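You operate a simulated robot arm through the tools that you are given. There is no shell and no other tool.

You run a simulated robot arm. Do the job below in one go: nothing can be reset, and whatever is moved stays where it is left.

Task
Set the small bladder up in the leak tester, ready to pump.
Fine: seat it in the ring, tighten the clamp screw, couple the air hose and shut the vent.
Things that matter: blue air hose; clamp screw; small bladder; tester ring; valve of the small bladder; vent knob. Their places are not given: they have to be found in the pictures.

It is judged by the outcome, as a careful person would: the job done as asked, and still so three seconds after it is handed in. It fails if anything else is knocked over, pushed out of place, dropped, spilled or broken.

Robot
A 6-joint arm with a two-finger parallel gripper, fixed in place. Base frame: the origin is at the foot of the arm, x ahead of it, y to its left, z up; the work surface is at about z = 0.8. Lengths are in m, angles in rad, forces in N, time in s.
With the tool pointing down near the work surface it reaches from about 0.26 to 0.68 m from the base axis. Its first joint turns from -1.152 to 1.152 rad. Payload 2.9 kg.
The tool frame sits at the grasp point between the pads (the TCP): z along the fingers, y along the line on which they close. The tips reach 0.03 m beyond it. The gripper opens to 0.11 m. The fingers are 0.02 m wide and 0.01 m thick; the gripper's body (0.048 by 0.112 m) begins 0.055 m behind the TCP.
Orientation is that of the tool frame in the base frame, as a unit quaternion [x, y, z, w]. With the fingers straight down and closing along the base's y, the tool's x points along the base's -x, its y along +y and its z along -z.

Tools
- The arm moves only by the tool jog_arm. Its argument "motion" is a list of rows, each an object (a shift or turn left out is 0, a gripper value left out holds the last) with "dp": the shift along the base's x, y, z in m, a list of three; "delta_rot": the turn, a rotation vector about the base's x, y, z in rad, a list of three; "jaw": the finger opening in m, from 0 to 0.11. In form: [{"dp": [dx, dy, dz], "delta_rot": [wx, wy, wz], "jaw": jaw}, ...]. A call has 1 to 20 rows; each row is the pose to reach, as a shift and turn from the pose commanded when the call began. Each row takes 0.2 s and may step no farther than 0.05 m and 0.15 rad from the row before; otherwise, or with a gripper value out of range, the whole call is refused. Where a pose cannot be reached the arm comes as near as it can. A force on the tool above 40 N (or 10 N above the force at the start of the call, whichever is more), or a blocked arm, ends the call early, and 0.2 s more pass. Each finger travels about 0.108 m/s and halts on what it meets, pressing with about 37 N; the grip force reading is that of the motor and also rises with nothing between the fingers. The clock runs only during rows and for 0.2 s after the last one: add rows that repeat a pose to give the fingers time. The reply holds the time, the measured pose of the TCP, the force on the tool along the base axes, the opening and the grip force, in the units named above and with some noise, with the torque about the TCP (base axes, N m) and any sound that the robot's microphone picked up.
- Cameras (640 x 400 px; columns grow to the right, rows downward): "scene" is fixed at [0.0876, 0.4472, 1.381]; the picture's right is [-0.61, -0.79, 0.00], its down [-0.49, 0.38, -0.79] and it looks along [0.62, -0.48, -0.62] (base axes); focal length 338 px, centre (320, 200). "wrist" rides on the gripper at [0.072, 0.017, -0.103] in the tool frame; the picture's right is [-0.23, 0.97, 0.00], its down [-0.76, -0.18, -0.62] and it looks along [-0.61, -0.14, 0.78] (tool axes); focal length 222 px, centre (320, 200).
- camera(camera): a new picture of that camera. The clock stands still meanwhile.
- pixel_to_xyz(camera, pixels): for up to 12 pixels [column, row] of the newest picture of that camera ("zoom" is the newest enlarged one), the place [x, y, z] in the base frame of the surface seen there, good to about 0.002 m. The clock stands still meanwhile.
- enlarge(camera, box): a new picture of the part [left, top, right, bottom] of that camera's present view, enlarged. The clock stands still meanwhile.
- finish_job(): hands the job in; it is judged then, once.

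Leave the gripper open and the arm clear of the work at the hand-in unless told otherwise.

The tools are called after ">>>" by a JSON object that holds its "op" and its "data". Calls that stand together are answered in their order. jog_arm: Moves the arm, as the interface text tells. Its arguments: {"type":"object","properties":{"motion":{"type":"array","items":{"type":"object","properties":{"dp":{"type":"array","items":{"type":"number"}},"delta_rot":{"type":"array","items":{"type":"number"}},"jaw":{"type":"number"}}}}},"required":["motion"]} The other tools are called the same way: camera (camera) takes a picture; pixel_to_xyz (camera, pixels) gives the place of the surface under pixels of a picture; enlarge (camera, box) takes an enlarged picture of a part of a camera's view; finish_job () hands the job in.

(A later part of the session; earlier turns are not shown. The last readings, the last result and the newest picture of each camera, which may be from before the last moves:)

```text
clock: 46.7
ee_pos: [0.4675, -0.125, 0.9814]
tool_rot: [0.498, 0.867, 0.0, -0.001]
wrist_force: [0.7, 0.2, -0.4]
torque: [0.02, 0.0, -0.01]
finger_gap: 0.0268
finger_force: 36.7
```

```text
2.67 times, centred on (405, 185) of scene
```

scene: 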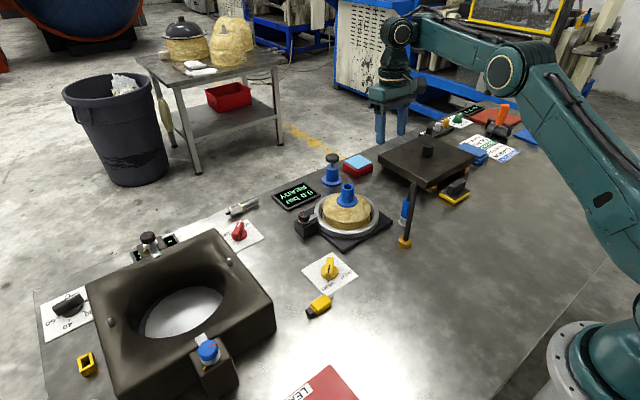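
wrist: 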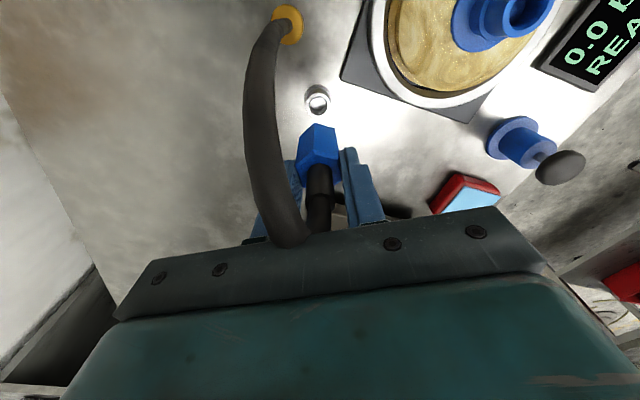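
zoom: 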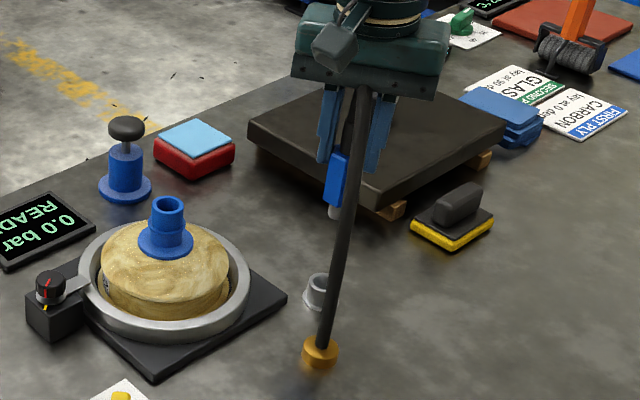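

The hose just stretches along with no load. I'll zoom in on the plug tip to learn how far it sits below the TCP.

>>> {"op": "enlarge", "data": {"camera": "scene", "box": [370, 150, 410, 200]}}

```text
8.00 times, centred on (390, 175) of scene
```

zoom: 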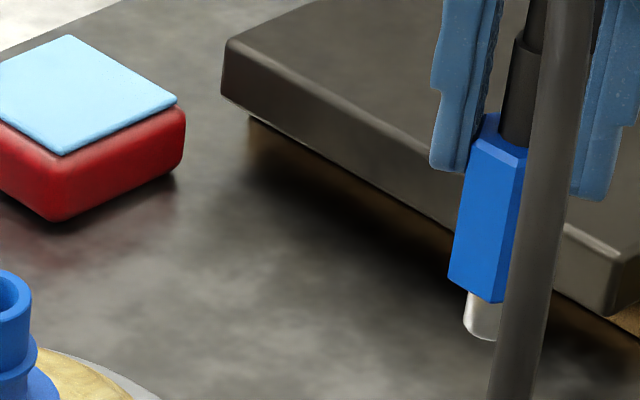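

>>> {"op": "pixel_to_xyz", "data": {"camera": "zoom", "pixels": [[482, 120], [500, 160], [488, 200], [488, 250], [483, 285], [490, 296], [485, 308], [480, 320], [478, 335], [470, 325], [518, 60], [515, 110]]}}

>>> {"op": "pixel_to_xyz", "data": {"camera": "wrist", "pixels": [[317, 88], [317, 100], [308, 97], [326, 97], [313, 125], [320, 155], [303, 165], [337, 165], [318, 140], [333, 140]]}}

```text
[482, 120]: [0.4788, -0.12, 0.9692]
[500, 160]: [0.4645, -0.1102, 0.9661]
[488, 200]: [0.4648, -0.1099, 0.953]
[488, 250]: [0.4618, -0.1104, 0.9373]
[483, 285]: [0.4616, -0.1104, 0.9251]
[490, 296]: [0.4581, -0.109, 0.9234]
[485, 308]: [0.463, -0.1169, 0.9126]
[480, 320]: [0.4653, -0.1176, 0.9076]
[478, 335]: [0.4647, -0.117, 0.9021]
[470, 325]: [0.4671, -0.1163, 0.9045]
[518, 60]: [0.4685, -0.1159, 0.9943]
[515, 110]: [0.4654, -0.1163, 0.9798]
```

```text
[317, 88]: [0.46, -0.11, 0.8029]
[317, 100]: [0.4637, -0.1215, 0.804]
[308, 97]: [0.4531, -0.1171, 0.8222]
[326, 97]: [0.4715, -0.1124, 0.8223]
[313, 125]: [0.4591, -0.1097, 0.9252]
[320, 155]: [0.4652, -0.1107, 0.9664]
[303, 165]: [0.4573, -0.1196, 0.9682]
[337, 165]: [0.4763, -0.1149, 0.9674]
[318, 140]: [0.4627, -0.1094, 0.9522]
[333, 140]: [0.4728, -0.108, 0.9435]
```

The plug tip bottom is about 0.081 below the TCP and the hex bottom about 0.060 below. I need the plug's lateral offset in the grip, so I'll enlarge the wrist view of the hex top.

>>> {"op": "enlarge", "data": {"camera": "wrist", "box": [270, 80, 370, 180]}}

```text
4.00 times, centred on (320, 130) of wrist
```

zoom: 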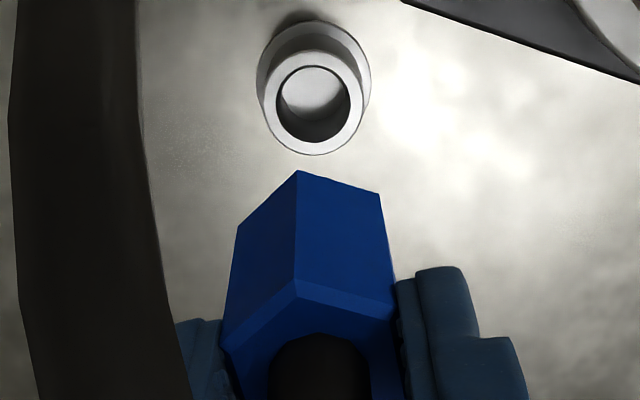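

>>> {"op": "pixel_to_xyz", "data": {"camera": "zoom", "pixels": [[268, 100], [358, 95], [312, 56], [312, 150], [296, 280], [390, 310], [226, 325], [296, 292], [240, 322], [380, 318], [296, 172], [384, 195]]}}

```text
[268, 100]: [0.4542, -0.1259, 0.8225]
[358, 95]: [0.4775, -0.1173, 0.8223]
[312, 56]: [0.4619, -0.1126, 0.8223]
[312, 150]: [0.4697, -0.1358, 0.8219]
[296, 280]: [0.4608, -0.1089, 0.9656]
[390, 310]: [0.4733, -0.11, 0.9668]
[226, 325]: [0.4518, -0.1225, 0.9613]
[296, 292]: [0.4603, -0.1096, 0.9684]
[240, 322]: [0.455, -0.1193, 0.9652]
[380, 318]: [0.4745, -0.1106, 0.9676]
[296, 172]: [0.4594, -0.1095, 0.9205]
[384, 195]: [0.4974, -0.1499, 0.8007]
```

The parking socket centre is (0.466, -0.1235), which matches the TCP, so the plug is centred in the grip to within about 1 mm. The valve bore centre is about (0.5656, -0.0092), top z 0.907. I'll lift to clear it and carry the plug over the valve.

>>> {"op": "jog_arm", "data": {"motion": [{"dp": [0, 0, 0.015]}, {"dp": [0, 0, 0.032]}, {"dp": [0.02, 0.023, 0.032]}, {"dp": [0.04, 0.046, 0.032]}, {"dp": [0.06, 0.069, 0.032]}, {"dp": [0.08, 0.092, 0.032]}, {"dp": [0.0988, 0.1145, 0.032]}, {"dp": [0.0988, 0.1145, 0.032]}, {"dp": [0.0988, 0.1145, 0.02]}, {"dp": [0.0988, 0.1145, 0.02]}]}}

>>> {"op": "camera", "data": {"camera": "scene"}}

>>> {"op": "enlarge", "data": {"camera": "scene", "box": [310, 130, 400, 220]}}

>>> {"op": "camera", "data": {"camera": "wrist"}}

```text
clock: 48.9
ee_pos: [0.5663, -0.0089, 1.0018]
tool_rot: [0.498, 0.867, 0.0, -0.001]
wrist_force: [0.0, -0.5, -0.4]
torque: [-0.04, 0.01, 0.02]
finger_gap: 0.0267
finger_force: 36.7
```

```text
taken
```

scene: 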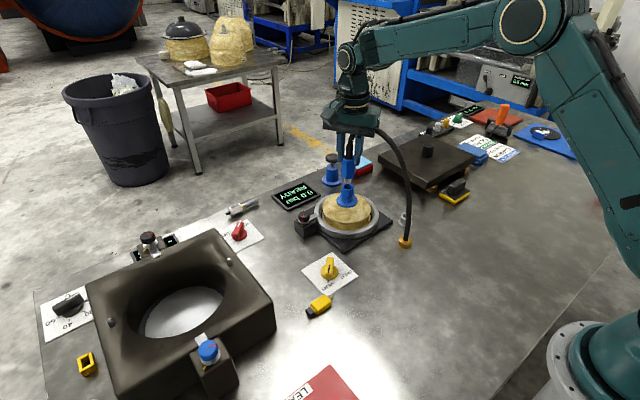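

```text
4.44 times, centred on (355, 175) of scene
```

zoom: 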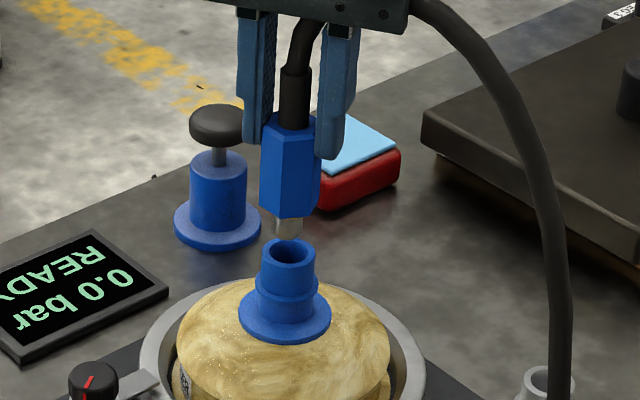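

```text
taken
```

wrist: 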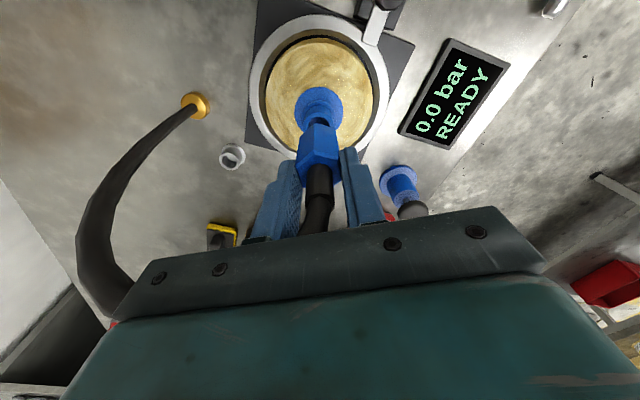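

The plug hangs just above the valve. I'll zoom in to check the alignment of tip and bore.

>>> {"op": "enlarge", "data": {"camera": "scene", "box": [358, 150, 394, 205]}}

```text
7.27 times, centred on (376, 178) of scene
```

zoom: 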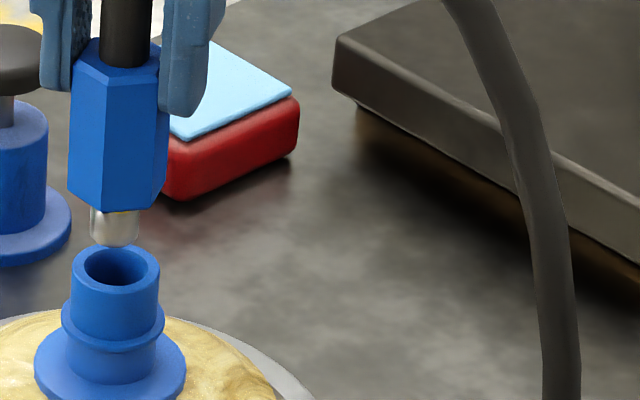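

>>> {"op": "enlarge", "data": {"camera": "scene", "box": [330, 160, 370, 200]}}

```text
10.00 times, centred on (350, 180) of scene
```

zoom: 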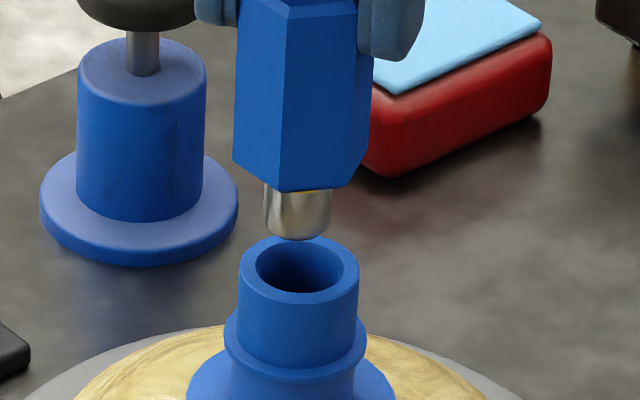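

>>> {"op": "pixel_to_xyz", "data": {"camera": "zoom", "pixels": [[298, 210], [298, 230], [268, 210], [327, 210], [275, 228], [320, 228], [298, 243], [248, 270], [350, 270], [298, 297], [258, 268], [340, 268]]}}

```text
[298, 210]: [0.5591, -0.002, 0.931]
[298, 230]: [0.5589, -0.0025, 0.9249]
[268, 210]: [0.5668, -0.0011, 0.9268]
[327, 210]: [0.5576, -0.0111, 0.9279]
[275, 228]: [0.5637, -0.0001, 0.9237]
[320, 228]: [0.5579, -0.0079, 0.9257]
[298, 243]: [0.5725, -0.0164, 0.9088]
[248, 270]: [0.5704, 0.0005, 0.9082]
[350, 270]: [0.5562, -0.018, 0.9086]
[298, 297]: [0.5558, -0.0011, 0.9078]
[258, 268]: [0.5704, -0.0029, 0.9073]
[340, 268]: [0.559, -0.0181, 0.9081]
```

The tip (≈15 mm) and bore (≈19 mm) line up sideways to within 0.3 mm in the scene view, and depth agrees to about 1 mm. I'll lower gently to start the insertion and watch the force.

>>> {"op": "jog_arm", "data": {"motion": [{"dp": [0.0004, -0.0004, -0.004]}, {"dp": [0.0004, -0.0004, -0.008]}, {"dp": [0.0004, -0.0004, -0.012]}, {"dp": [0.0004, -0.0004, -0.015]}, {"dp": [0.0004, -0.0004, -0.018]}, {"dp": [0.0004, -0.0004, -0.021]}, {"dp": [0.0004, -0.0004, -0.021]}]}}

>>> {"op": "enlarge", "data": {"camera": "scene", "box": [325, 150, 375, 210]}}

```text
clock: 50.5
ee_pos: [0.5672, -0.0104, 0.9806]
tool_rot: [0.498, 0.867, -0.001, -0.001]
wrist_force: [-0.8, 0.3, -0.5]
torque: [-0.02, 0.0, -0.02]
finger_gap: 0.0269
finger_force: 37.1
```

```text
6.67 times, centred on (350, 180) of scene
```

zoom: 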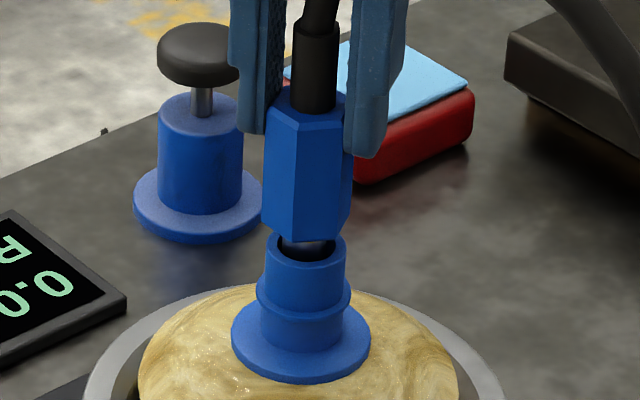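

The tip is inside the bore with no force. I'll continue down until the hex shoulder meets the valve top, expected at TCP z≈0.967.

>>> {"op": "jog_arm", "data": {"motion": [{"dp": [0, 0, -0.003]}, {"dp": [0, 0, -0.006]}, {"dp": [0, 0, -0.009]}, {"dp": [0, 0, -0.011]}, {"dp": [0, 0, -0.0125]}, {"dp": [0, 0, -0.0135]}, {"dp": [0, 0, -0.0135]}]}}

>>> {"op": "enlarge", "data": {"camera": "scene", "box": [325, 150, 375, 210]}}

```text
clock: 51.9
ee_pos: [0.5647, -0.0114, 0.972]
tool_rot: [0.5, 0.866, -0.001, -0.002]
wrist_force: [-7.7, -1.3, 6.7]
torque: [-0.08, 0.15, 0.03]
finger_gap: 0.0266
finger_force: 37.1
stopped in row 6: the force on the tool passed its limit at 42 N (the readings are from after the stop); the commanded pose is now the measured one
```

```text
6.67 times, centred on (350, 180) of scene
```

zoom: 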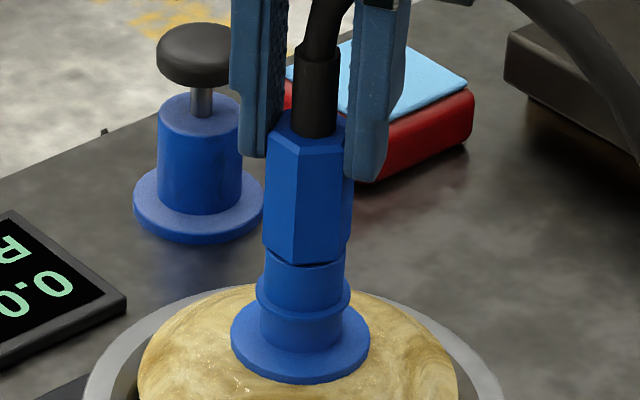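

It stopped at about 42 N, nearly fully in. I'll zoom in on the joint between hex and valve.

>>> {"op": "enlarge", "data": {"camera": "scene", "box": [335, 175, 365, 200]}}

>>> {"op": "camera", "data": {"camera": "wrist"}}

```text
16.00 times, centred on (350, 188) of scene
```

zoom: 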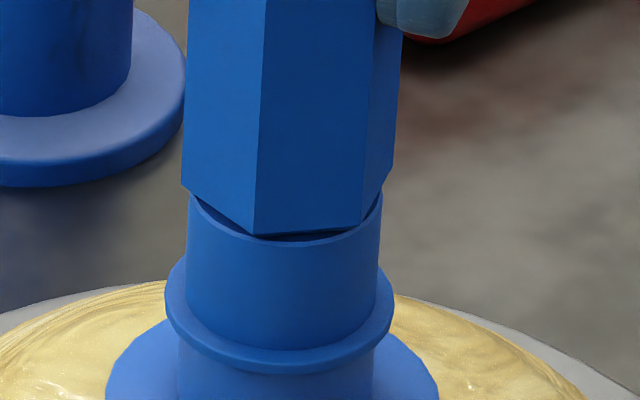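

```text
taken
```

wrist: 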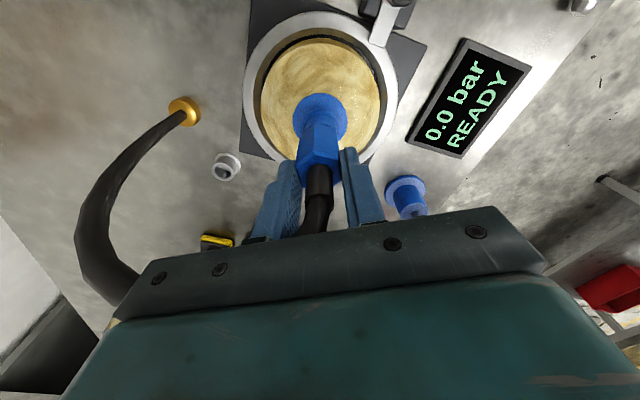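

>>> {"op": "pixel_to_xyz", "data": {"camera": "zoom", "pixels": [[256, 228], [188, 182], [360, 212], [388, 165], [285, 246], [230, 232], [340, 236], [200, 212], [372, 210], [260, 150], [310, 150], [285, 300]]}}

```text
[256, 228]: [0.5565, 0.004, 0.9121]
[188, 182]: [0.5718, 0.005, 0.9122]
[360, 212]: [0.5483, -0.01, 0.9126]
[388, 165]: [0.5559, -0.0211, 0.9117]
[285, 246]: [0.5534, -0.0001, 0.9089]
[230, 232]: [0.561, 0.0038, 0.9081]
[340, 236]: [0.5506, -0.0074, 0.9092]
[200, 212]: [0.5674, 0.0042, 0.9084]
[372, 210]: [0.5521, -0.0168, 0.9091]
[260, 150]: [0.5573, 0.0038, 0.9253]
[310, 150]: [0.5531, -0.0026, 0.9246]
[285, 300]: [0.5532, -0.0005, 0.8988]
```

The bore floor is 18 mm deep and the tip is 21 mm long, so the 3 mm gap left at the shoulder means the tip is on the bottom. I'll press down a little more firmly, gradually, to make sure it's home and listen for a click.

>>> {"op": "jog_arm", "data": {"motion": [{"dp": [0, 0, -0.0005]}, {"dp": [0, 0, -0.001]}, {"dp": [0, 0, -0.0015]}, {"dp": [0, 0, -0.0015]}]}}

```text
clock: 52.9
ee_pos: [0.5662, -0.0101, 0.9713]
tool_rot: [0.499, 0.867, 0.0, -0.001]
wrist_force: [-17.2, -0.6, 26.5]
torque: [0.03, 0.52, 0.05]
finger_gap: 0.0267
finger_force: 36.7
```

It's firmly bottomed (26 N up for a 1 mm push) with no click needed. I'll ease the load, release the fitting and check that it stays.

>>> {"op": "jog_arm", "data": {"motion": [{"dp": [-0.0006, 0, 0.0008]}, {"dp": [-0.001, 0, 0.0012]}, {"dp": [-0.001, 0, 0.0012]}]}}

```text
clock: 53.6
ee_pos: [0.5656, -0.0106, 0.9707]
tool_rot: [0.499, 0.866, 0.0, -0.001]
wrist_force: [-4.8, -0.8, 16.6]
torque: [-0.02, 0.09, 0.01]
finger_gap: 0.0269
finger_force: 36.9
```

The side load is relieved. I'll open the fingers slowly.

>>> {"op": "jog_arm", "data": {"motion": [{"jaw": 0.029}, {"jaw": 0.034}, {"jaw": 0.045}, {"jaw": 0.06}, {"jaw": 0.06}]}}

>>> {"op": "enlarge", "data": {"camera": "scene", "box": [320, 140, 380, 210]}}

>>> {"op": "camera", "data": {"camera": "wrist"}}

```text
clock: 54.9
ee_pos: [0.5659, -0.0102, 0.9715]
tool_rot: [0.499, 0.867, 0.0, -0.001]
wrist_force: [0.3, 0.2, 0.5]
torque: [0.01, -0.02, 0.0]
finger_gap: 0.0602
finger_force: 0.0
```

```text
5.71 times, centred on (350, 175) of scene
```

zoom: 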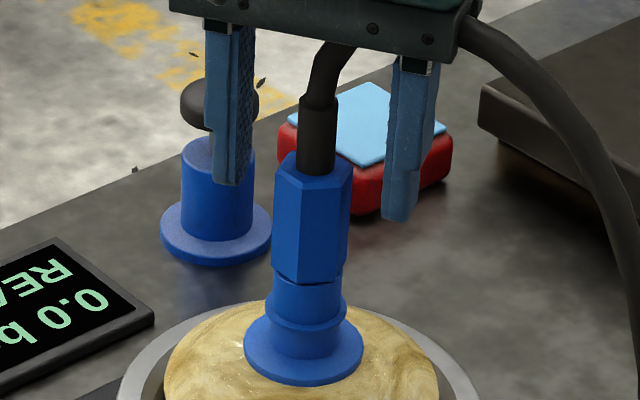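

```text
taken
```

wrist: 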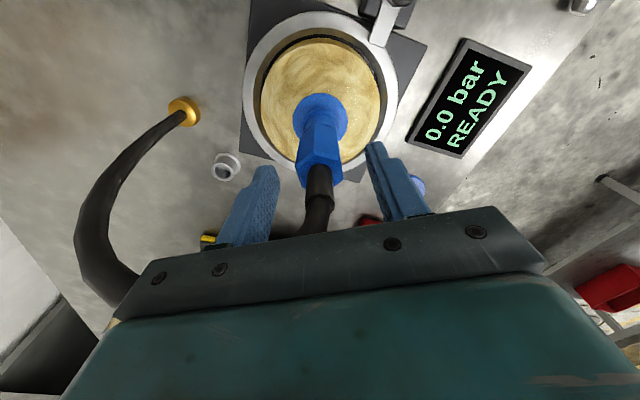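

It stays in place. I'll zoom in to check it sits straight before lifting away.

>>> {"op": "enlarge", "data": {"camera": "scene", "box": [335, 165, 365, 200]}}

```text
11.43 times, centred on (350, 182) of scene
```

zoom: 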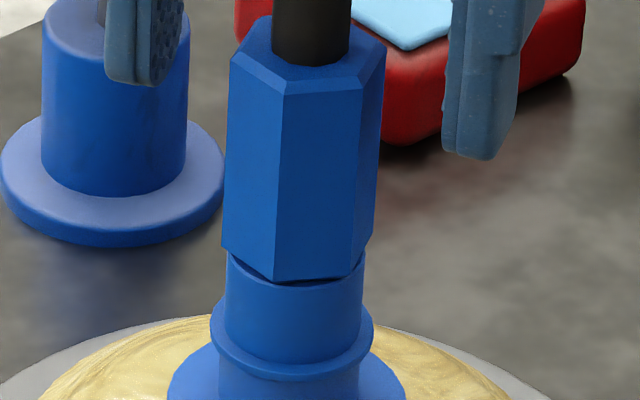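

Allowing for perspective, the fitting is vertical. I'll rise straight up, then look at the vent knob.

>>> {"op": "jog_arm", "data": {"motion": [{"dp": [0, 0, 0.02]}, {"dp": [0, 0, 0.045]}, {"dp": [0, 0, 0.07]}, {"dp": [0, 0, 0.1]}, {"dp": [0, 0, 0.1]}]}}

>>> {"op": "camera", "data": {"camera": "scene"}}

>>> {"op": "enlarge", "data": {"camera": "scene", "box": [295, 245, 365, 300]}}

```text
clock: 56.0
ee_pos: [0.5643, -0.0102, 1.0705]
tool_rot: [0.5, 0.866, 0.0, -0.001]
wrist_force: [0.3, -0.6, -0.6]
torque: [0.02, -0.01, -0.01]
finger_gap: 0.06
finger_force: 0.2
```

```text
taken
```

scene: 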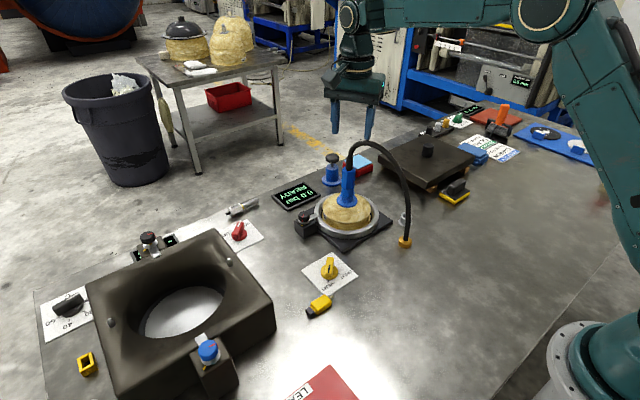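

```text
7.27 times, centred on (330, 272) of scene
```

zoom: 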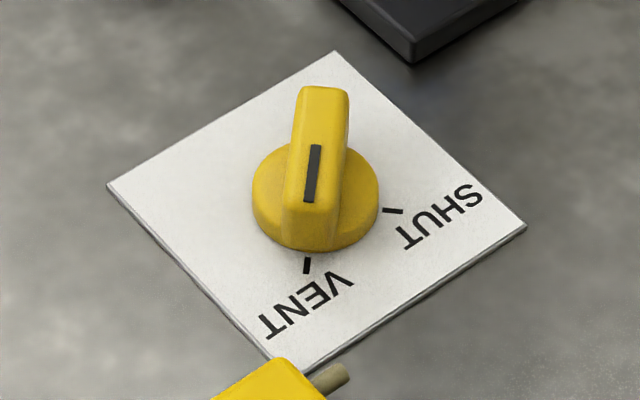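

The coupling stays on. The vent knob's black stripe points at VENT and needs to point at SHUT. I'll measure the knob and both ticks.

>>> {"op": "pixel_to_xyz", "data": {"camera": "zoom", "pixels": [[307, 260], [306, 271], [387, 210], [401, 212], [324, 92], [318, 150], [308, 200], [305, 232], [254, 190], [377, 190], [346, 120], [300, 150]]}}

>>> {"op": "pixel_to_xyz", "data": {"camera": "zoom", "pixels": [[310, 90], [345, 92], [288, 205], [340, 210], [270, 180], [365, 180], [320, 245], [110, 187], [335, 53], [525, 226], [255, 230], [350, 160]]}}

```text
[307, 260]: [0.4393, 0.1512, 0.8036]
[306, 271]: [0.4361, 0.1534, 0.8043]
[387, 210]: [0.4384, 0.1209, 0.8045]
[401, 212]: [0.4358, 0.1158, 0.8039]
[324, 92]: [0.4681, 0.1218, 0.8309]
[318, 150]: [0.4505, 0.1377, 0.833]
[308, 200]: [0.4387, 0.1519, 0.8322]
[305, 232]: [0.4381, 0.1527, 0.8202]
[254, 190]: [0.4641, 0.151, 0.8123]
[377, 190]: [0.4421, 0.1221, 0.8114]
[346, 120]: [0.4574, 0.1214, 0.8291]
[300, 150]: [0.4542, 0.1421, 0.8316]
```

```text
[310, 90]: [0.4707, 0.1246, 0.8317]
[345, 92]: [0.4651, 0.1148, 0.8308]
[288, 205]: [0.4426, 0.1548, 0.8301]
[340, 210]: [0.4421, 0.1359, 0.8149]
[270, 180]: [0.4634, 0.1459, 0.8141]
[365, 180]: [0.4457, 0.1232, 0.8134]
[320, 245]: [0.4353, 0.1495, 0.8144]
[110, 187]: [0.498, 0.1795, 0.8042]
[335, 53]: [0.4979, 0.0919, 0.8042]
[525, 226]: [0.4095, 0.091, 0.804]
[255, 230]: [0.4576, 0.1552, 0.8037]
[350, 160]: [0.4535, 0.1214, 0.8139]
```

The plate centre, and so the knob, is at (0.4537, 0.1355). The bar now lies along 134° azimuth towards VENT, with SHUT at about 226°, so it needs about +92° (counter-clockwise). The bar top is z≈0.832 and the disc z≈0.8145. I'll move above it with yaw -0.80 so the fingers straddle the bar.

>>> {"op": "jog_arm", "data": {"motion": [{"dp": [-0.02, 0.029, 0], "delta_rot": [0, 0, 0.05], "jaw": 0.05}, {"dp": [-0.042, 0.058, 0], "delta_rot": [0, 0, 0.1], "jaw": 0.04}, {"dp": [-0.064, 0.087, 0], "delta_rot": [0, 0, 0.15], "jaw": 0.04}, {"dp": [-0.086, 0.116, 0], "delta_rot": [0, 0, 0.2], "jaw": 0.04}, {"dp": [-0.11, 0.147, -0.02], "delta_rot": [0, 0, 0.247], "jaw": 0.04}, {"dp": [-0.11, 0.147, -0.06], "delta_rot": [0, 0, 0.247], "jaw": 0.04}, {"dp": [-0.11, 0.147, -0.1], "delta_rot": [0, 0, 0.247], "jaw": 0.04}, {"dp": [-0.11, 0.147, -0.1], "delta_rot": [0, 0, 0.247], "jaw": 0.04}]}}

>>> {"op": "camera", "data": {"camera": "wrist"}}

>>> {"op": "camera", "data": {"camera": "scene"}}

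```text
clock: 57.9
ee_pos: [0.457, 0.1357, 0.9707]
tool_rot: [0.388, 0.922, -0.001, -0.001]
wrist_force: [0.3, 0.0, 0.3]
torque: [-0.02, -0.04, -0.02]
finger_gap: 0.04
finger_force: 0.0
```

```text
taken
```

wrist: 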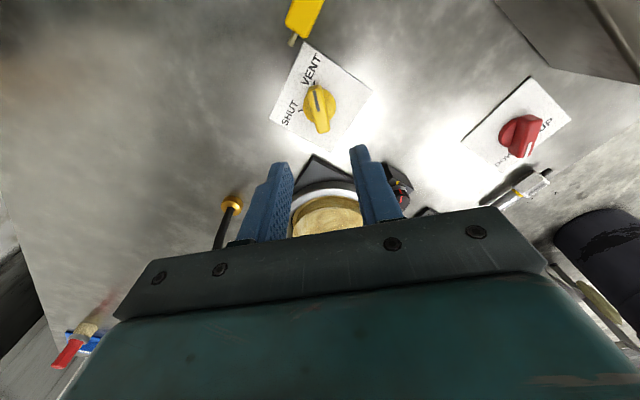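

```text
taken
```

scene: 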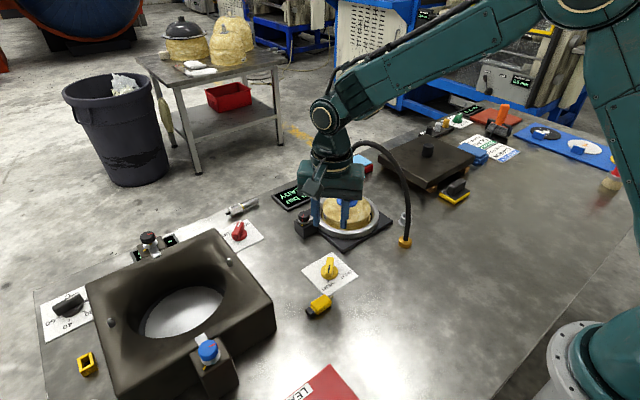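

The knob shows at wrist (320,107). I'll zoom in to refine its centre and bar direction.

>>> {"op": "enlarge", "data": {"camera": "wrist", "box": [260, 30, 380, 150]}}

```text
3.33 times, centred on (320, 90) of wrist
```

zoom: 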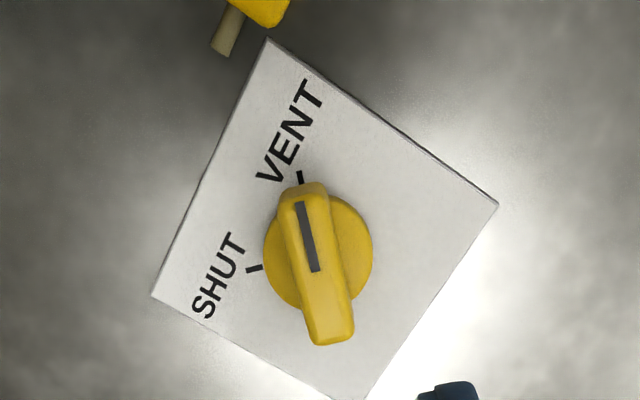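

>>> {"op": "pixel_to_xyz", "data": {"camera": "zoom", "pixels": [[302, 190], [330, 335], [302, 205], [315, 268], [300, 178], [253, 268], [290, 240], [345, 260], [318, 260], [265, 255], [372, 250], [330, 250]]}}

>>> {"op": "pixel_to_xyz", "data": {"camera": "zoom", "pixels": [[268, 42], [497, 205], [153, 294], [363, 395], [284, 200], [324, 195], [308, 338], [352, 330], [235, 30], [265, 10], [240, 45], [220, 50]]}}

```text
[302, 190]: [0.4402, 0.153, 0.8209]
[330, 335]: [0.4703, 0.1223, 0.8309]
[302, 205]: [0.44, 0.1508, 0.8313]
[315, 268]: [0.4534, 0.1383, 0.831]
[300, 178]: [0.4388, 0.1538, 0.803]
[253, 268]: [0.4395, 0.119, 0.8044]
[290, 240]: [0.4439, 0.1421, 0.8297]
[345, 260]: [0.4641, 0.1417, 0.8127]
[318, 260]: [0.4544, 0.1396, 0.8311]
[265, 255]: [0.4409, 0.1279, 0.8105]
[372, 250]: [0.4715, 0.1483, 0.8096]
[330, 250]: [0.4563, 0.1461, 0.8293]
```

```text
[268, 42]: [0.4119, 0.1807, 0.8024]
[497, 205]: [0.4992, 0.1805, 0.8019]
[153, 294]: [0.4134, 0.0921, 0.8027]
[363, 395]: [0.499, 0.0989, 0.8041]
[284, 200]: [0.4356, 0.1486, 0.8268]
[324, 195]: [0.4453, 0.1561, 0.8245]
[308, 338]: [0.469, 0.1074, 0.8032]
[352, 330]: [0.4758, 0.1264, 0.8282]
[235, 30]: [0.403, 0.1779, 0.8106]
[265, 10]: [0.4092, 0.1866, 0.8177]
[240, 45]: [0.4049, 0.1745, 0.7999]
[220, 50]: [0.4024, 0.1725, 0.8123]
```

The knob centre is about (0.455, 0.137). I'll descend so the tips straddle the bar just above the disc (TCP z≈0.848), then close.

>>> {"op": "jog_arm", "data": {"motion": [{"dp": [0.0011, 0.0011, -0.04]}, {"dp": [0.0011, 0.0011, -0.075]}, {"dp": [0.0011, 0.0011, -0.1]}, {"dp": [0.0011, 0.0011, -0.115]}, {"dp": [0.0011, 0.0011, -0.1237]}, {"dp": [0.0011, 0.0011, -0.1237], "jaw": 0.025}, {"dp": [0.0011, 0.0011, -0.1237], "jaw": 0.014}, {"dp": [0.0011, 0.0011, -0.1237], "jaw": 0.006}, {"dp": [0.0011, 0.0011, -0.1237], "jaw": 0.006}]}}

>>> {"op": "camera", "data": {"camera": "wrist"}}

>>> {"op": "enlarge", "data": {"camera": "scene", "box": [285, 220, 375, 310]}}

```text
clock: 59.9
ee_pos: [0.4553, 0.1357, 0.8453]
tool_rot: [0.388, 0.922, -0.004, -0.003]
wrist_force: [-18.5, -18.1, 3.7]
torque: [-0.26, -0.21, 0.22]
finger_gap: 0.0156
finger_force: 44.9
```

```text
taken
```

wrist: 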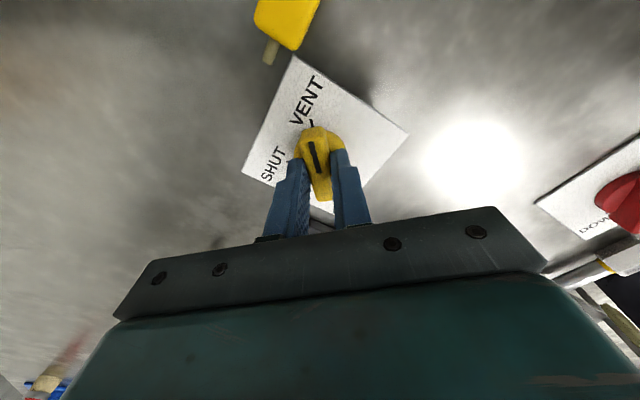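

```text
4.44 times, centred on (330, 265) of scene
```

zoom: 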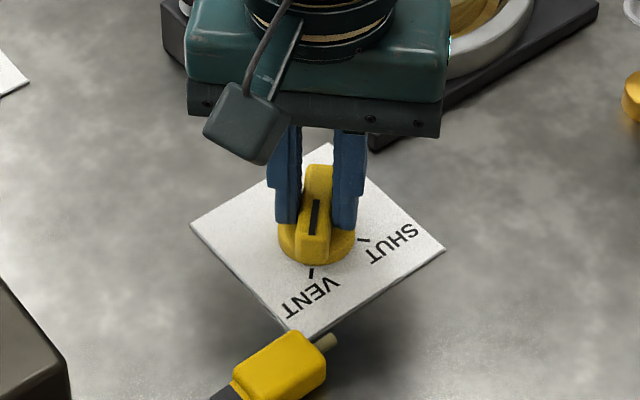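

Gripped on the bar. I'll turn counter-clockwise, starting with +0.5 rad, and check it follows.

>>> {"op": "jog_arm", "data": {"motion": [{"delta_rot": [0, 0, 0.1]}, {"delta_rot": [0, 0, 0.2]}, {"delta_rot": [0, 0, 0.3]}, {"delta_rot": [0, 0, 0.4]}, {"delta_rot": [0, 0, 0.5]}, {"delta_rot": [0, 0, 0.5]}]}}

>>> {"op": "enlarge", "data": {"camera": "scene", "box": [285, 220, 375, 310]}}

>>> {"op": "camera", "data": {"camera": "wrist"}}

```text
clock: 61.2
ee_pos: [0.4539, 0.1361, 0.8453]
tool_rot: [0.15, 0.989, -0.004, -0.003]
wrist_force: [-12.5, -25.2, -7.0]
torque: [-0.27, -0.11, 0.01]
finger_gap: 0.0159
finger_force: 44.8
```

```text
4.44 times, centred on (330, 265) of scene
```

zoom: 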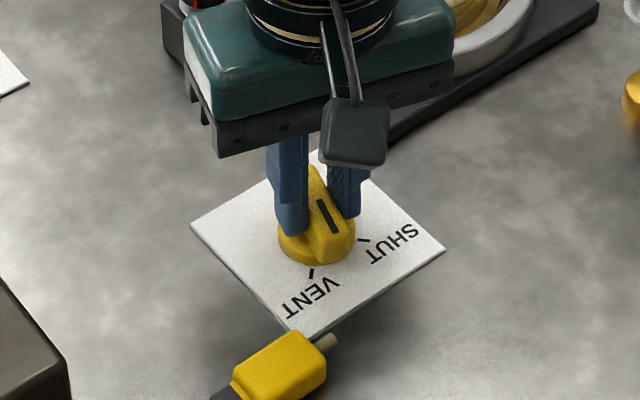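

```text
taken
```

wrist: 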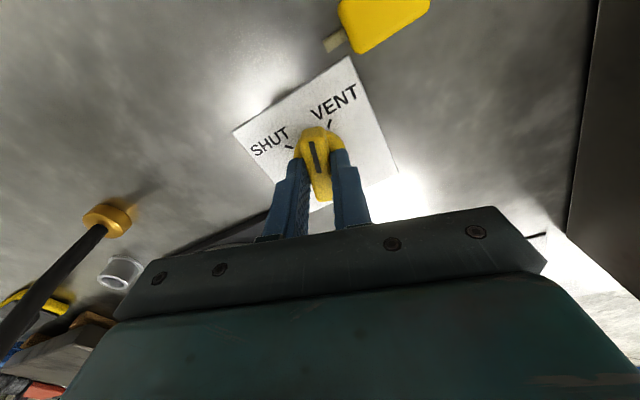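

The stripe has moved off VENT towards SHUT. I'll continue the turn by another 0.95 rad.

>>> {"op": "jog_arm", "data": {"motion": [{"delta_rot": [0, 0, 0.12]}, {"delta_rot": [0, 0, 0.24]}, {"delta_rot": [0, 0, 0.36]}, {"delta_rot": [0, 0, 0.48]}, {"delta_rot": [0, 0, 0.6]}, {"delta_rot": [0, 0, 0.72]}, {"delta_rot": [0, 0, 0.84]}, {"delta_rot": [0, 0, 0.95]}, {"delta_rot": [0, 0, 0.95]}]}}

>>> {"op": "enlarge", "data": {"camera": "scene", "box": [295, 245, 365, 300]}}

>>> {"op": "camera", "data": {"camera": "wrist"}}

```text
clock: 63.2
ee_pos: [0.4551, 0.1344, 0.8463]
tool_rot: [-0.319, 0.948, -0.004, -0.004]
wrist_force: [-10.8, -27.9, -9.7]
torque: [-0.27, 0.14, 0.04]
finger_gap: 0.0158
finger_force: 45.4
```

```text
7.27 times, centred on (330, 272) of scene
```

zoom: 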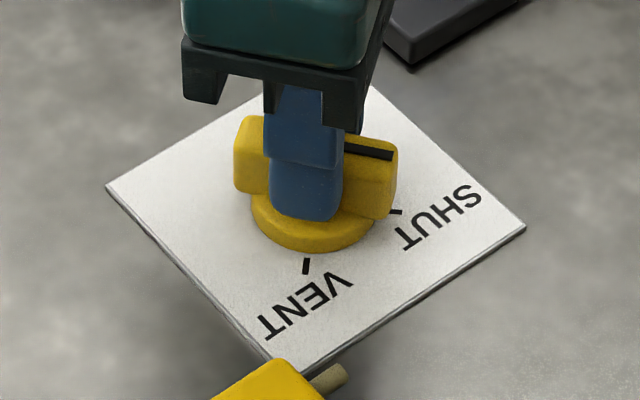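

```text
taken
```

wrist: 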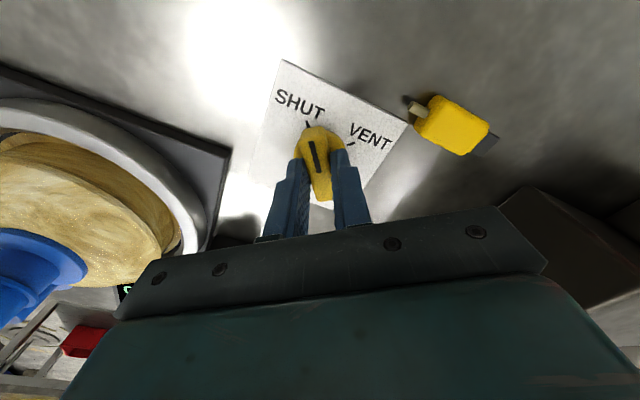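

Nearly at SHUT, with about 7° left. I'll turn the last 0.12 rad and check the torque for an end stop.

>>> {"op": "jog_arm", "data": {"motion": [{"delta_rot": [0, 0, 0.06]}, {"delta_rot": [0, 0, 0.12]}, {"delta_rot": [0, 0, 0.12]}]}}

>>> {"op": "enlarge", "data": {"camera": "scene", "box": [295, 245, 365, 300]}}

>>> {"op": "enlarge", "data": {"camera": "wrist", "box": [260, 80, 380, 210]}}

```text
clock: 64.0
ee_pos: [0.4548, 0.1353, 0.8455]
tool_rot: [-0.375, 0.927, -0.003, -0.004]
wrist_force: [-13.4, -29.4, -8.4]
torque: [-0.07, -0.15, 0.01]
finger_gap: 0.0159
finger_force: 45.1
```

```text
7.27 times, centred on (330, 272) of scene
```

zoom: 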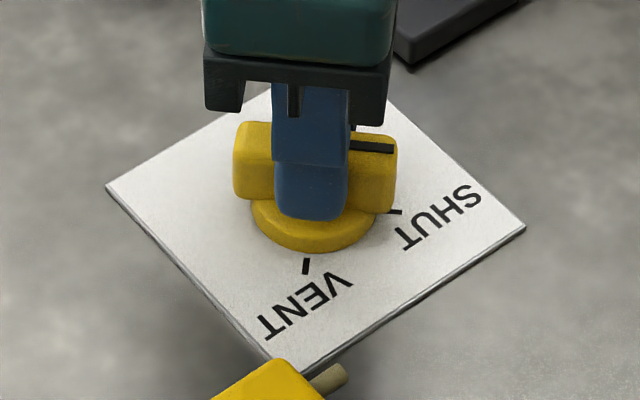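

```text
3.08 times, centred on (320, 145) of wrist
```

zoom: 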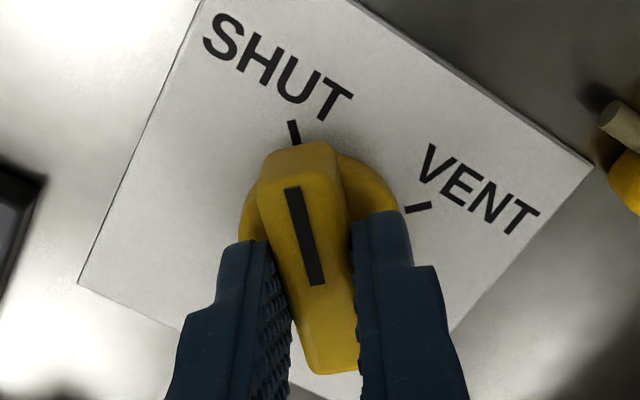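

>>> {"op": "pixel_to_xyz", "data": {"camera": "zoom", "pixels": [[294, 192], [315, 280], [304, 236], [292, 124], [296, 140], [300, 152], [333, 365], [408, 209], [428, 205], [270, 170], [325, 160], [245, 210]]}}

```text
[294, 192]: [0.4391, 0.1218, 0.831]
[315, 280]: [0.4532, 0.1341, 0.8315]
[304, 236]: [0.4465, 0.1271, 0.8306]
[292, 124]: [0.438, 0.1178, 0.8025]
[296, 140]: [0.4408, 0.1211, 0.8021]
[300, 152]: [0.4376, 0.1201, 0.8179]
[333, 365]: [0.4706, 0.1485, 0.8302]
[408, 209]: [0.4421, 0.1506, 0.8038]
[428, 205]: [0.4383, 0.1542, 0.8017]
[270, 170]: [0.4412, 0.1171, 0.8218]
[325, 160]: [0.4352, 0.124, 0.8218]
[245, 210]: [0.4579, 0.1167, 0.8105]
```

The bar reads about 221° against a SHUT tick at about 226–227°, so roughly 5° are left. I'll turn another 0.09 rad.

>>> {"op": "jog_arm", "data": {"motion": [{"delta_rot": [0, 0, 0.05]}, {"delta_rot": [0, 0, 0.09]}, {"delta_rot": [0, 0, 0.09]}]}}

>>> {"op": "enlarge", "data": {"camera": "wrist", "box": [260, 80, 380, 210]}}

```text
clock: 64.8
ee_pos: [0.4547, 0.1348, 0.8468]
tool_rot: [-0.416, 0.909, -0.003, -0.004]
wrist_force: [-10.8, -25.1, -8.5]
torque: [-0.48, 0.69, -1.0]
finger_gap: 0.0158
finger_force: 44.7
```

```text
3.08 times, centred on (320, 145) of wrist
```

zoom: 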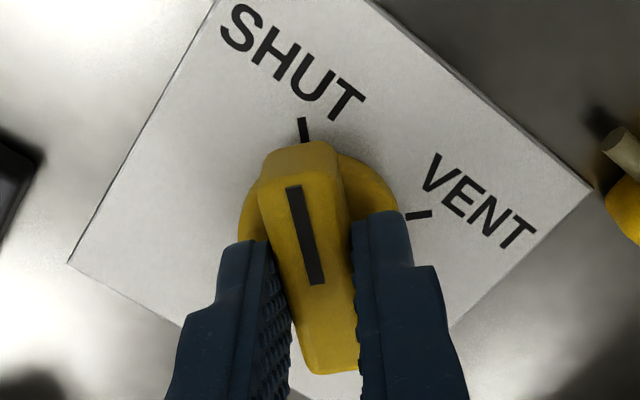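

The torque jumped to -1.0 Nm, so the knob has reached its SHUT end stop. I'll back off a hair to relieve the load and open the fingers.

>>> {"op": "jog_arm", "data": {"motion": [{"delta_rot": [0, 0, -0.02]}, {"delta_rot": [0, 0, -0.02], "jaw": 0.02}, {"delta_rot": [0, 0, -0.02], "jaw": 0.03}, {"delta_rot": [0, 0, -0.02], "jaw": 0.045}, {"dp": [0, 0, 0.02], "delta_rot": [0, 0, -0.02]}, {"dp": [0, 0, 0.05], "delta_rot": [0, 0, -0.02]}, {"dp": [0, 0, 0.09], "delta_rot": [0, 0, -0.02]}, {"dp": [0, 0, 0.13], "delta_rot": [0, 0, -0.02]}, {"dp": [0, 0, 0.17], "delta_rot": [0, 0, -0.02]}, {"dp": [0, 0, 0.17], "delta_rot": [0, 0, -0.02]}]}}

>>> {"op": "enlarge", "data": {"camera": "scene", "box": [295, 245, 365, 300]}}

>>> {"op": "camera", "data": {"camera": "scene"}}

>>> {"op": "camera", "data": {"camera": "wrist"}}

```text
clock: 67.0
ee_pos: [0.4555, 0.1363, 1.0168]
tool_rot: [-0.408, 0.913, -0.001, -0.001]
wrist_force: [0.5, 0.1, -0.7]
torque: [0.01, 0.02, 0.01]
finger_gap: 0.0452
finger_force: 0.0
```

```text
7.27 times, centred on (330, 272) of scene
```

zoom: 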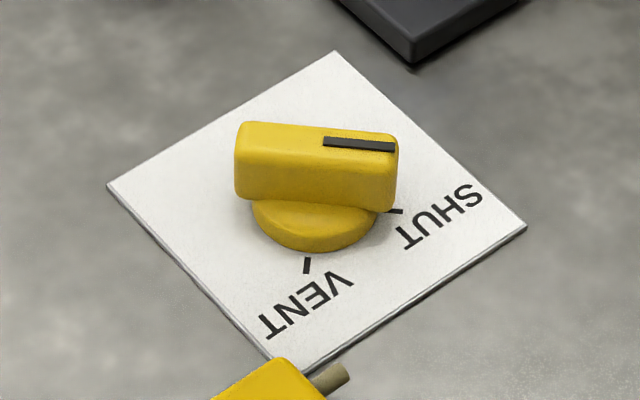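

```text
taken
```

scene: 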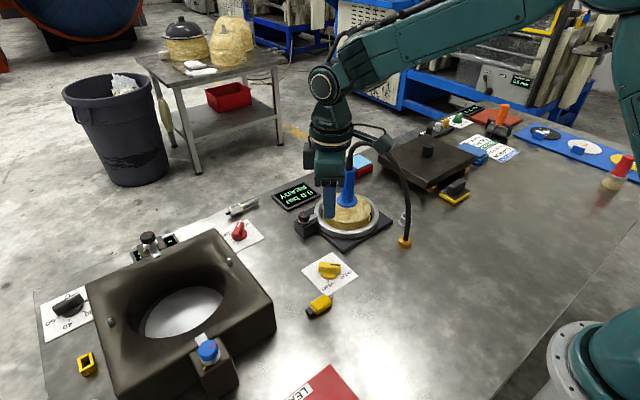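

```text
taken
```

wrist: 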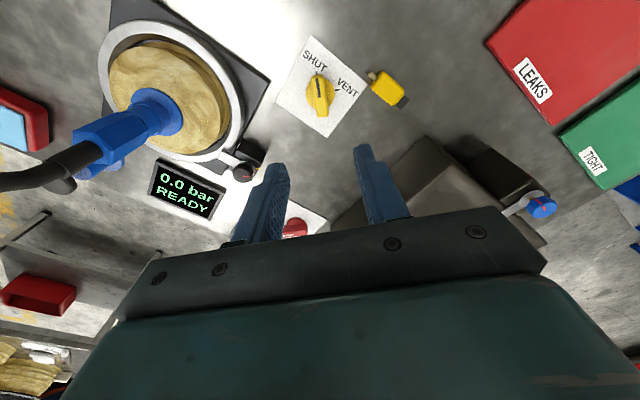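

I'll zoom in from the wrist to verify the SHUT alignment and check the coupling.

>>> {"op": "enlarge", "data": {"camera": "wrist", "box": [270, 30, 380, 145]}}

```text
3.48 times, centred on (325, 88) of wrist
```

zoom: 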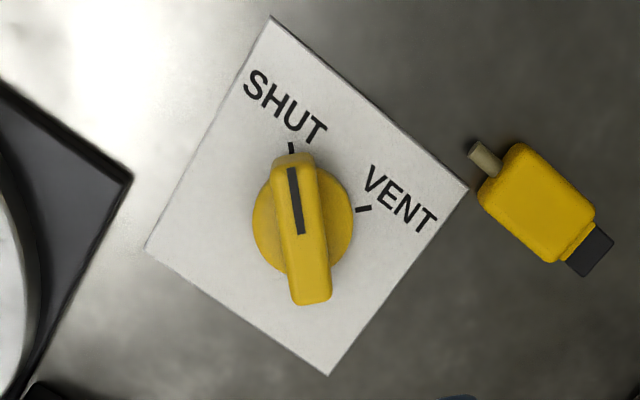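

The vent is clearly on SHUT. Before handing in I want to verify the clamp screw is at its tight stop, since the vent's stop was a little past where it first looked aligned. I'll move above the clamp knob, well clear of the coupling.

>>> {"op": "jog_arm", "data": {"motion": [{"dp": [0.025, -0.003, 0.01], "delta_rot": [0, 0, -0.09]}, {"dp": [0.05, -0.01, 0.01], "delta_rot": [0, 0, -0.18]}, {"dp": [0.075, -0.017, 0.01], "delta_rot": [0, 0, -0.27]}, {"dp": [0.1, -0.024, 0.01], "delta_rot": [0, 0, -0.36]}, {"dp": [0.12, -0.03, 0.01], "delta_rot": [0, 0, -0.45]}, {"dp": [0.1407, -0.0367, 0.01], "delta_rot": [0, 0, -0.54]}, {"dp": [0.1407, -0.0367, 0.01], "delta_rot": [0, 0, -0.54]}]}}

>>> {"op": "camera", "data": {"camera": "wrist"}}

>>> {"op": "enlarge", "data": {"camera": "wrist", "box": [280, 60, 370, 140]}}

>>> {"op": "enlarge", "data": {"camera": "scene", "box": [296, 205, 332, 235]}}

```text
clock: 68.7
ee_pos: [0.5978, 0.1005, 1.0264]
tool_rot: [-0.149, 0.989, 0.0, -0.001]
wrist_force: [0.4, 0.5, -0.4]
torque: [-0.02, 0.02, -0.01]
finger_gap: 0.045
finger_force: 0.0
```

```text
taken
```

wrist: 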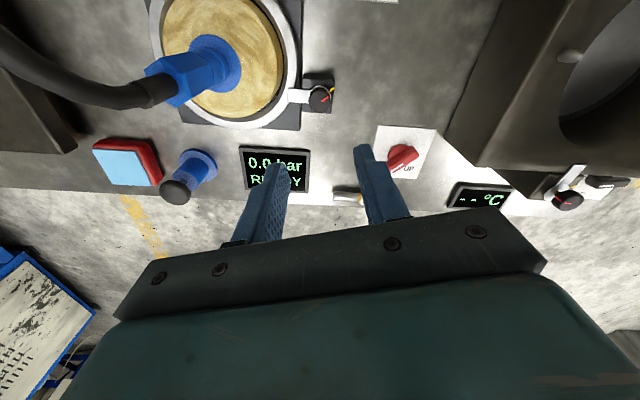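

```text
5.00 times, centred on (325, 100) of wrist
```

zoom: 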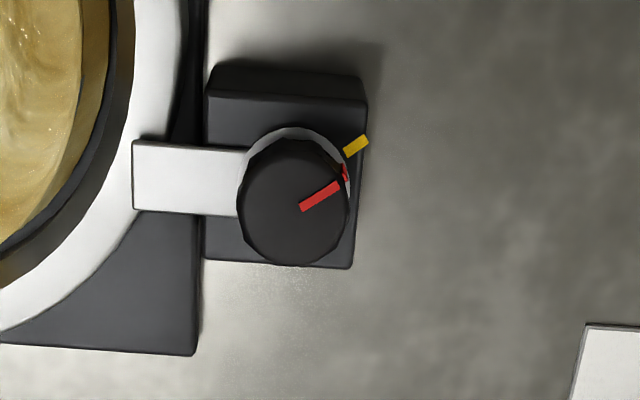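

```text
13.33 times, centred on (314, 220) of scene
```

zoom: 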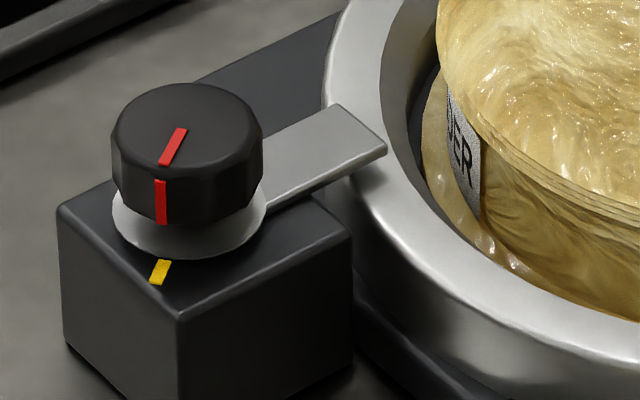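

Red and yellow agree to within about 3°. I'll regrip the knob and nudge it clockwise a little to feel for the tight stop.

>>> {"op": "jog_arm", "data": {"motion": [{"dp": [0, 0, -0.04]}, {"dp": [0, 0, -0.08]}, {"dp": [0, 0, -0.11]}, {"dp": [0, 0, -0.135]}, {"dp": [0, 0, -0.148]}, {"dp": [0, 0, -0.148], "jaw": 0.033}, {"dp": [0, 0, -0.148], "jaw": 0.026}, {"dp": [0, 0, -0.148], "jaw": 0.018}, {"dp": [0, 0, -0.148], "jaw": 0.018}]}}

>>> {"op": "enlarge", "data": {"camera": "wrist", "box": [270, 110, 370, 200]}}

```text
clock: 70.7
ee_pos: [0.5962, 0.1005, 0.8804]
tool_rot: [-0.15, 0.989, -0.002, -0.001]
wrist_force: [0.9, -1.1, -2.7]
torque: [0.08, -0.29, 0.1]
finger_gap: 0.025
finger_force: 45.1
```

```text
4.44 times, centred on (320, 155) of wrist
```

zoom: 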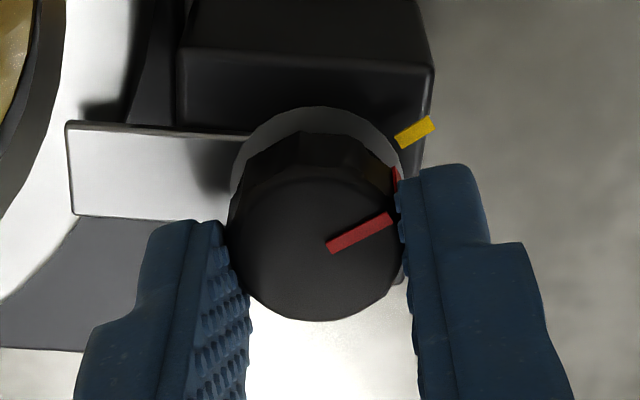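

Gripped again. I'll turn clockwise 0.06 rad and watch the torque.

>>> {"op": "jog_arm", "data": {"motion": [{"delta_rot": [0, 0, -0.03]}, {"delta_rot": [0, 0, -0.06]}, {"delta_rot": [0, 0, -0.06]}]}}

```text
clock: 71.5
ee_pos: [0.5975, 0.1006, 0.8779]
tool_rot: [-0.12, 0.993, -0.001, -0.001]
wrist_force: [-0.2, -4.9, -2.5]
torque: [0.03, -0.36, 0.12]
finger_gap: 0.0251
finger_force: 44.2
```

>>> {"op": "jog_arm", "data": {"motion": [{"delta_rot": [0, 0, -0.03]}, {"delta_rot": [0, 0, -0.06]}, {"delta_rot": [0, 0, -0.06]}]}}

>>> {"op": "enlarge", "data": {"camera": "wrist", "box": [270, 110, 370, 200]}}

>>> {"op": "enlarge", "data": {"camera": "scene", "box": [296, 205, 332, 235]}}

```text
clock: 72.2
ee_pos: [0.5984, 0.0997, 0.8793]
tool_rot: [-0.091, 0.996, 0.0, -0.001]
wrist_force: [-0.8, -6.6, -0.5]
torque: [-0.15, -0.15, 0.1]
finger_gap: 0.0252
finger_force: 44.9
```

```text
4.44 times, centred on (320, 155) of wrist
```

zoom: 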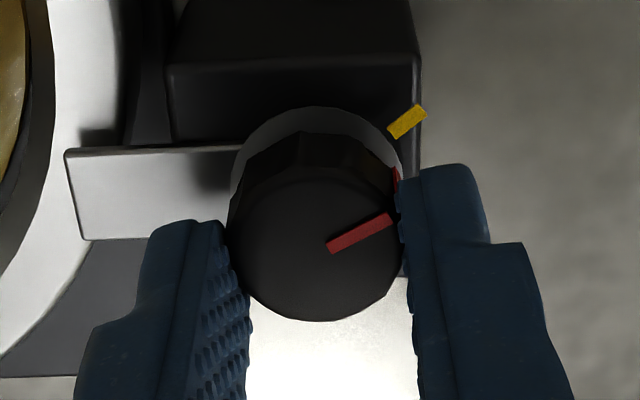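

```text
13.33 times, centred on (314, 220) of scene
```

zoom: 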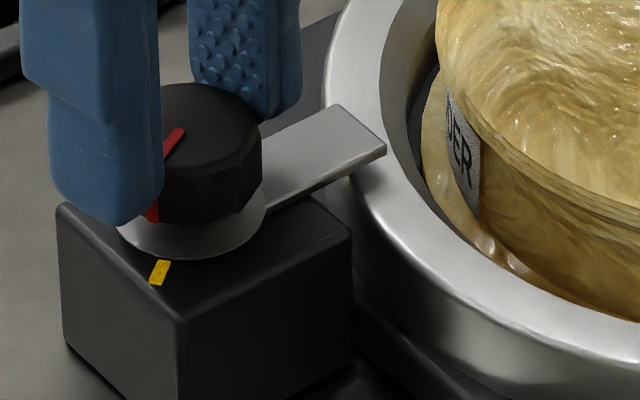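

There's no stop yet, with the mark now about on the line. I'll go another 0.06 rad clockwise.

>>> {"op": "jog_arm", "data": {"motion": [{"delta_rot": [0, 0, -0.03]}, {"delta_rot": [0, 0, -0.06]}, {"delta_rot": [0, 0, -0.06]}]}}

>>> {"op": "enlarge", "data": {"camera": "wrist", "box": [270, 110, 370, 200]}}

```text
clock: 73.0
ee_pos: [0.597, 0.0999, 0.879]
tool_rot: [-0.06, 0.998, -0.001, -0.001]
wrist_force: [-0.9, -10.6, -0.6]
torque: [-0.23, -0.11, 0.09]
finger_gap: 0.0249
finger_force: 44.2
```

```text
4.44 times, centred on (320, 155) of wrist
```

zoom: 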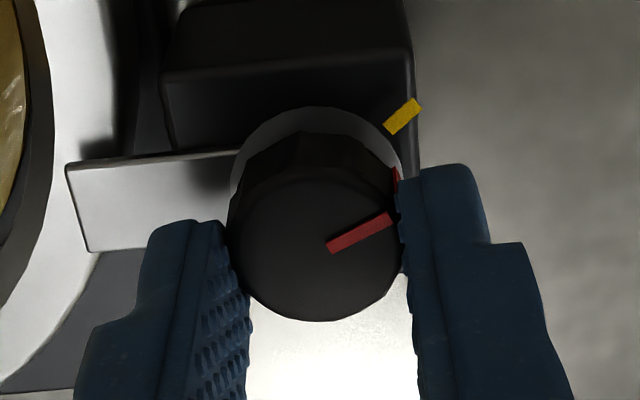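

The mark is now a few degrees past the yellow line and there's still no hard stop, so the yellow line is the tight index. I'll measure the exact angle between the marks before deciding on a small correction.

>>> {"op": "enlarge", "data": {"camera": "wrist", "box": [296, 125, 372, 185]}}

```text
6.67 times, centred on (334, 155) of wrist
```

zoom: 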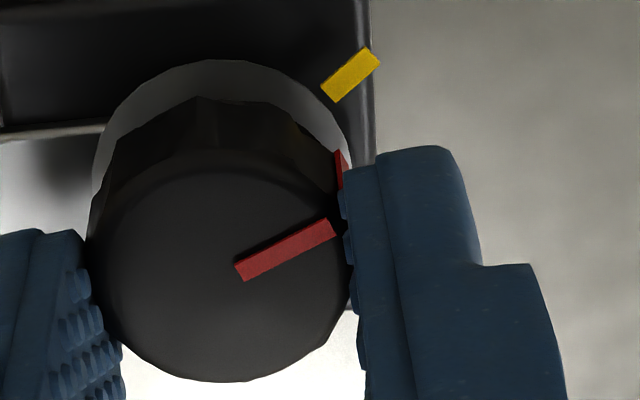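

>>> {"op": "pixel_to_xyz", "data": {"camera": "zoom", "pixels": [[240, 271], [333, 226], [328, 92], [373, 58], [350, 75], [286, 249], [219, 265], [100, 250], [345, 270], [215, 380], [215, 155], [130, 110]]}}

```text
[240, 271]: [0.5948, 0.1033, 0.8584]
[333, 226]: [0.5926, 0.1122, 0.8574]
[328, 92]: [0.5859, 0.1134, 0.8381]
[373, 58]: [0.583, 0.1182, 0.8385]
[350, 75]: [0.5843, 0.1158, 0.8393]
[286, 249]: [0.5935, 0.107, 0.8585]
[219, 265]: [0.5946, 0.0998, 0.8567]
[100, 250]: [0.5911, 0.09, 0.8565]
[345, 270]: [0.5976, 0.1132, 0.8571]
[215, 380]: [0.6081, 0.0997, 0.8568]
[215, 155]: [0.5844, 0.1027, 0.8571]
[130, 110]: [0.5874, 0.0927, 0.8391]
```

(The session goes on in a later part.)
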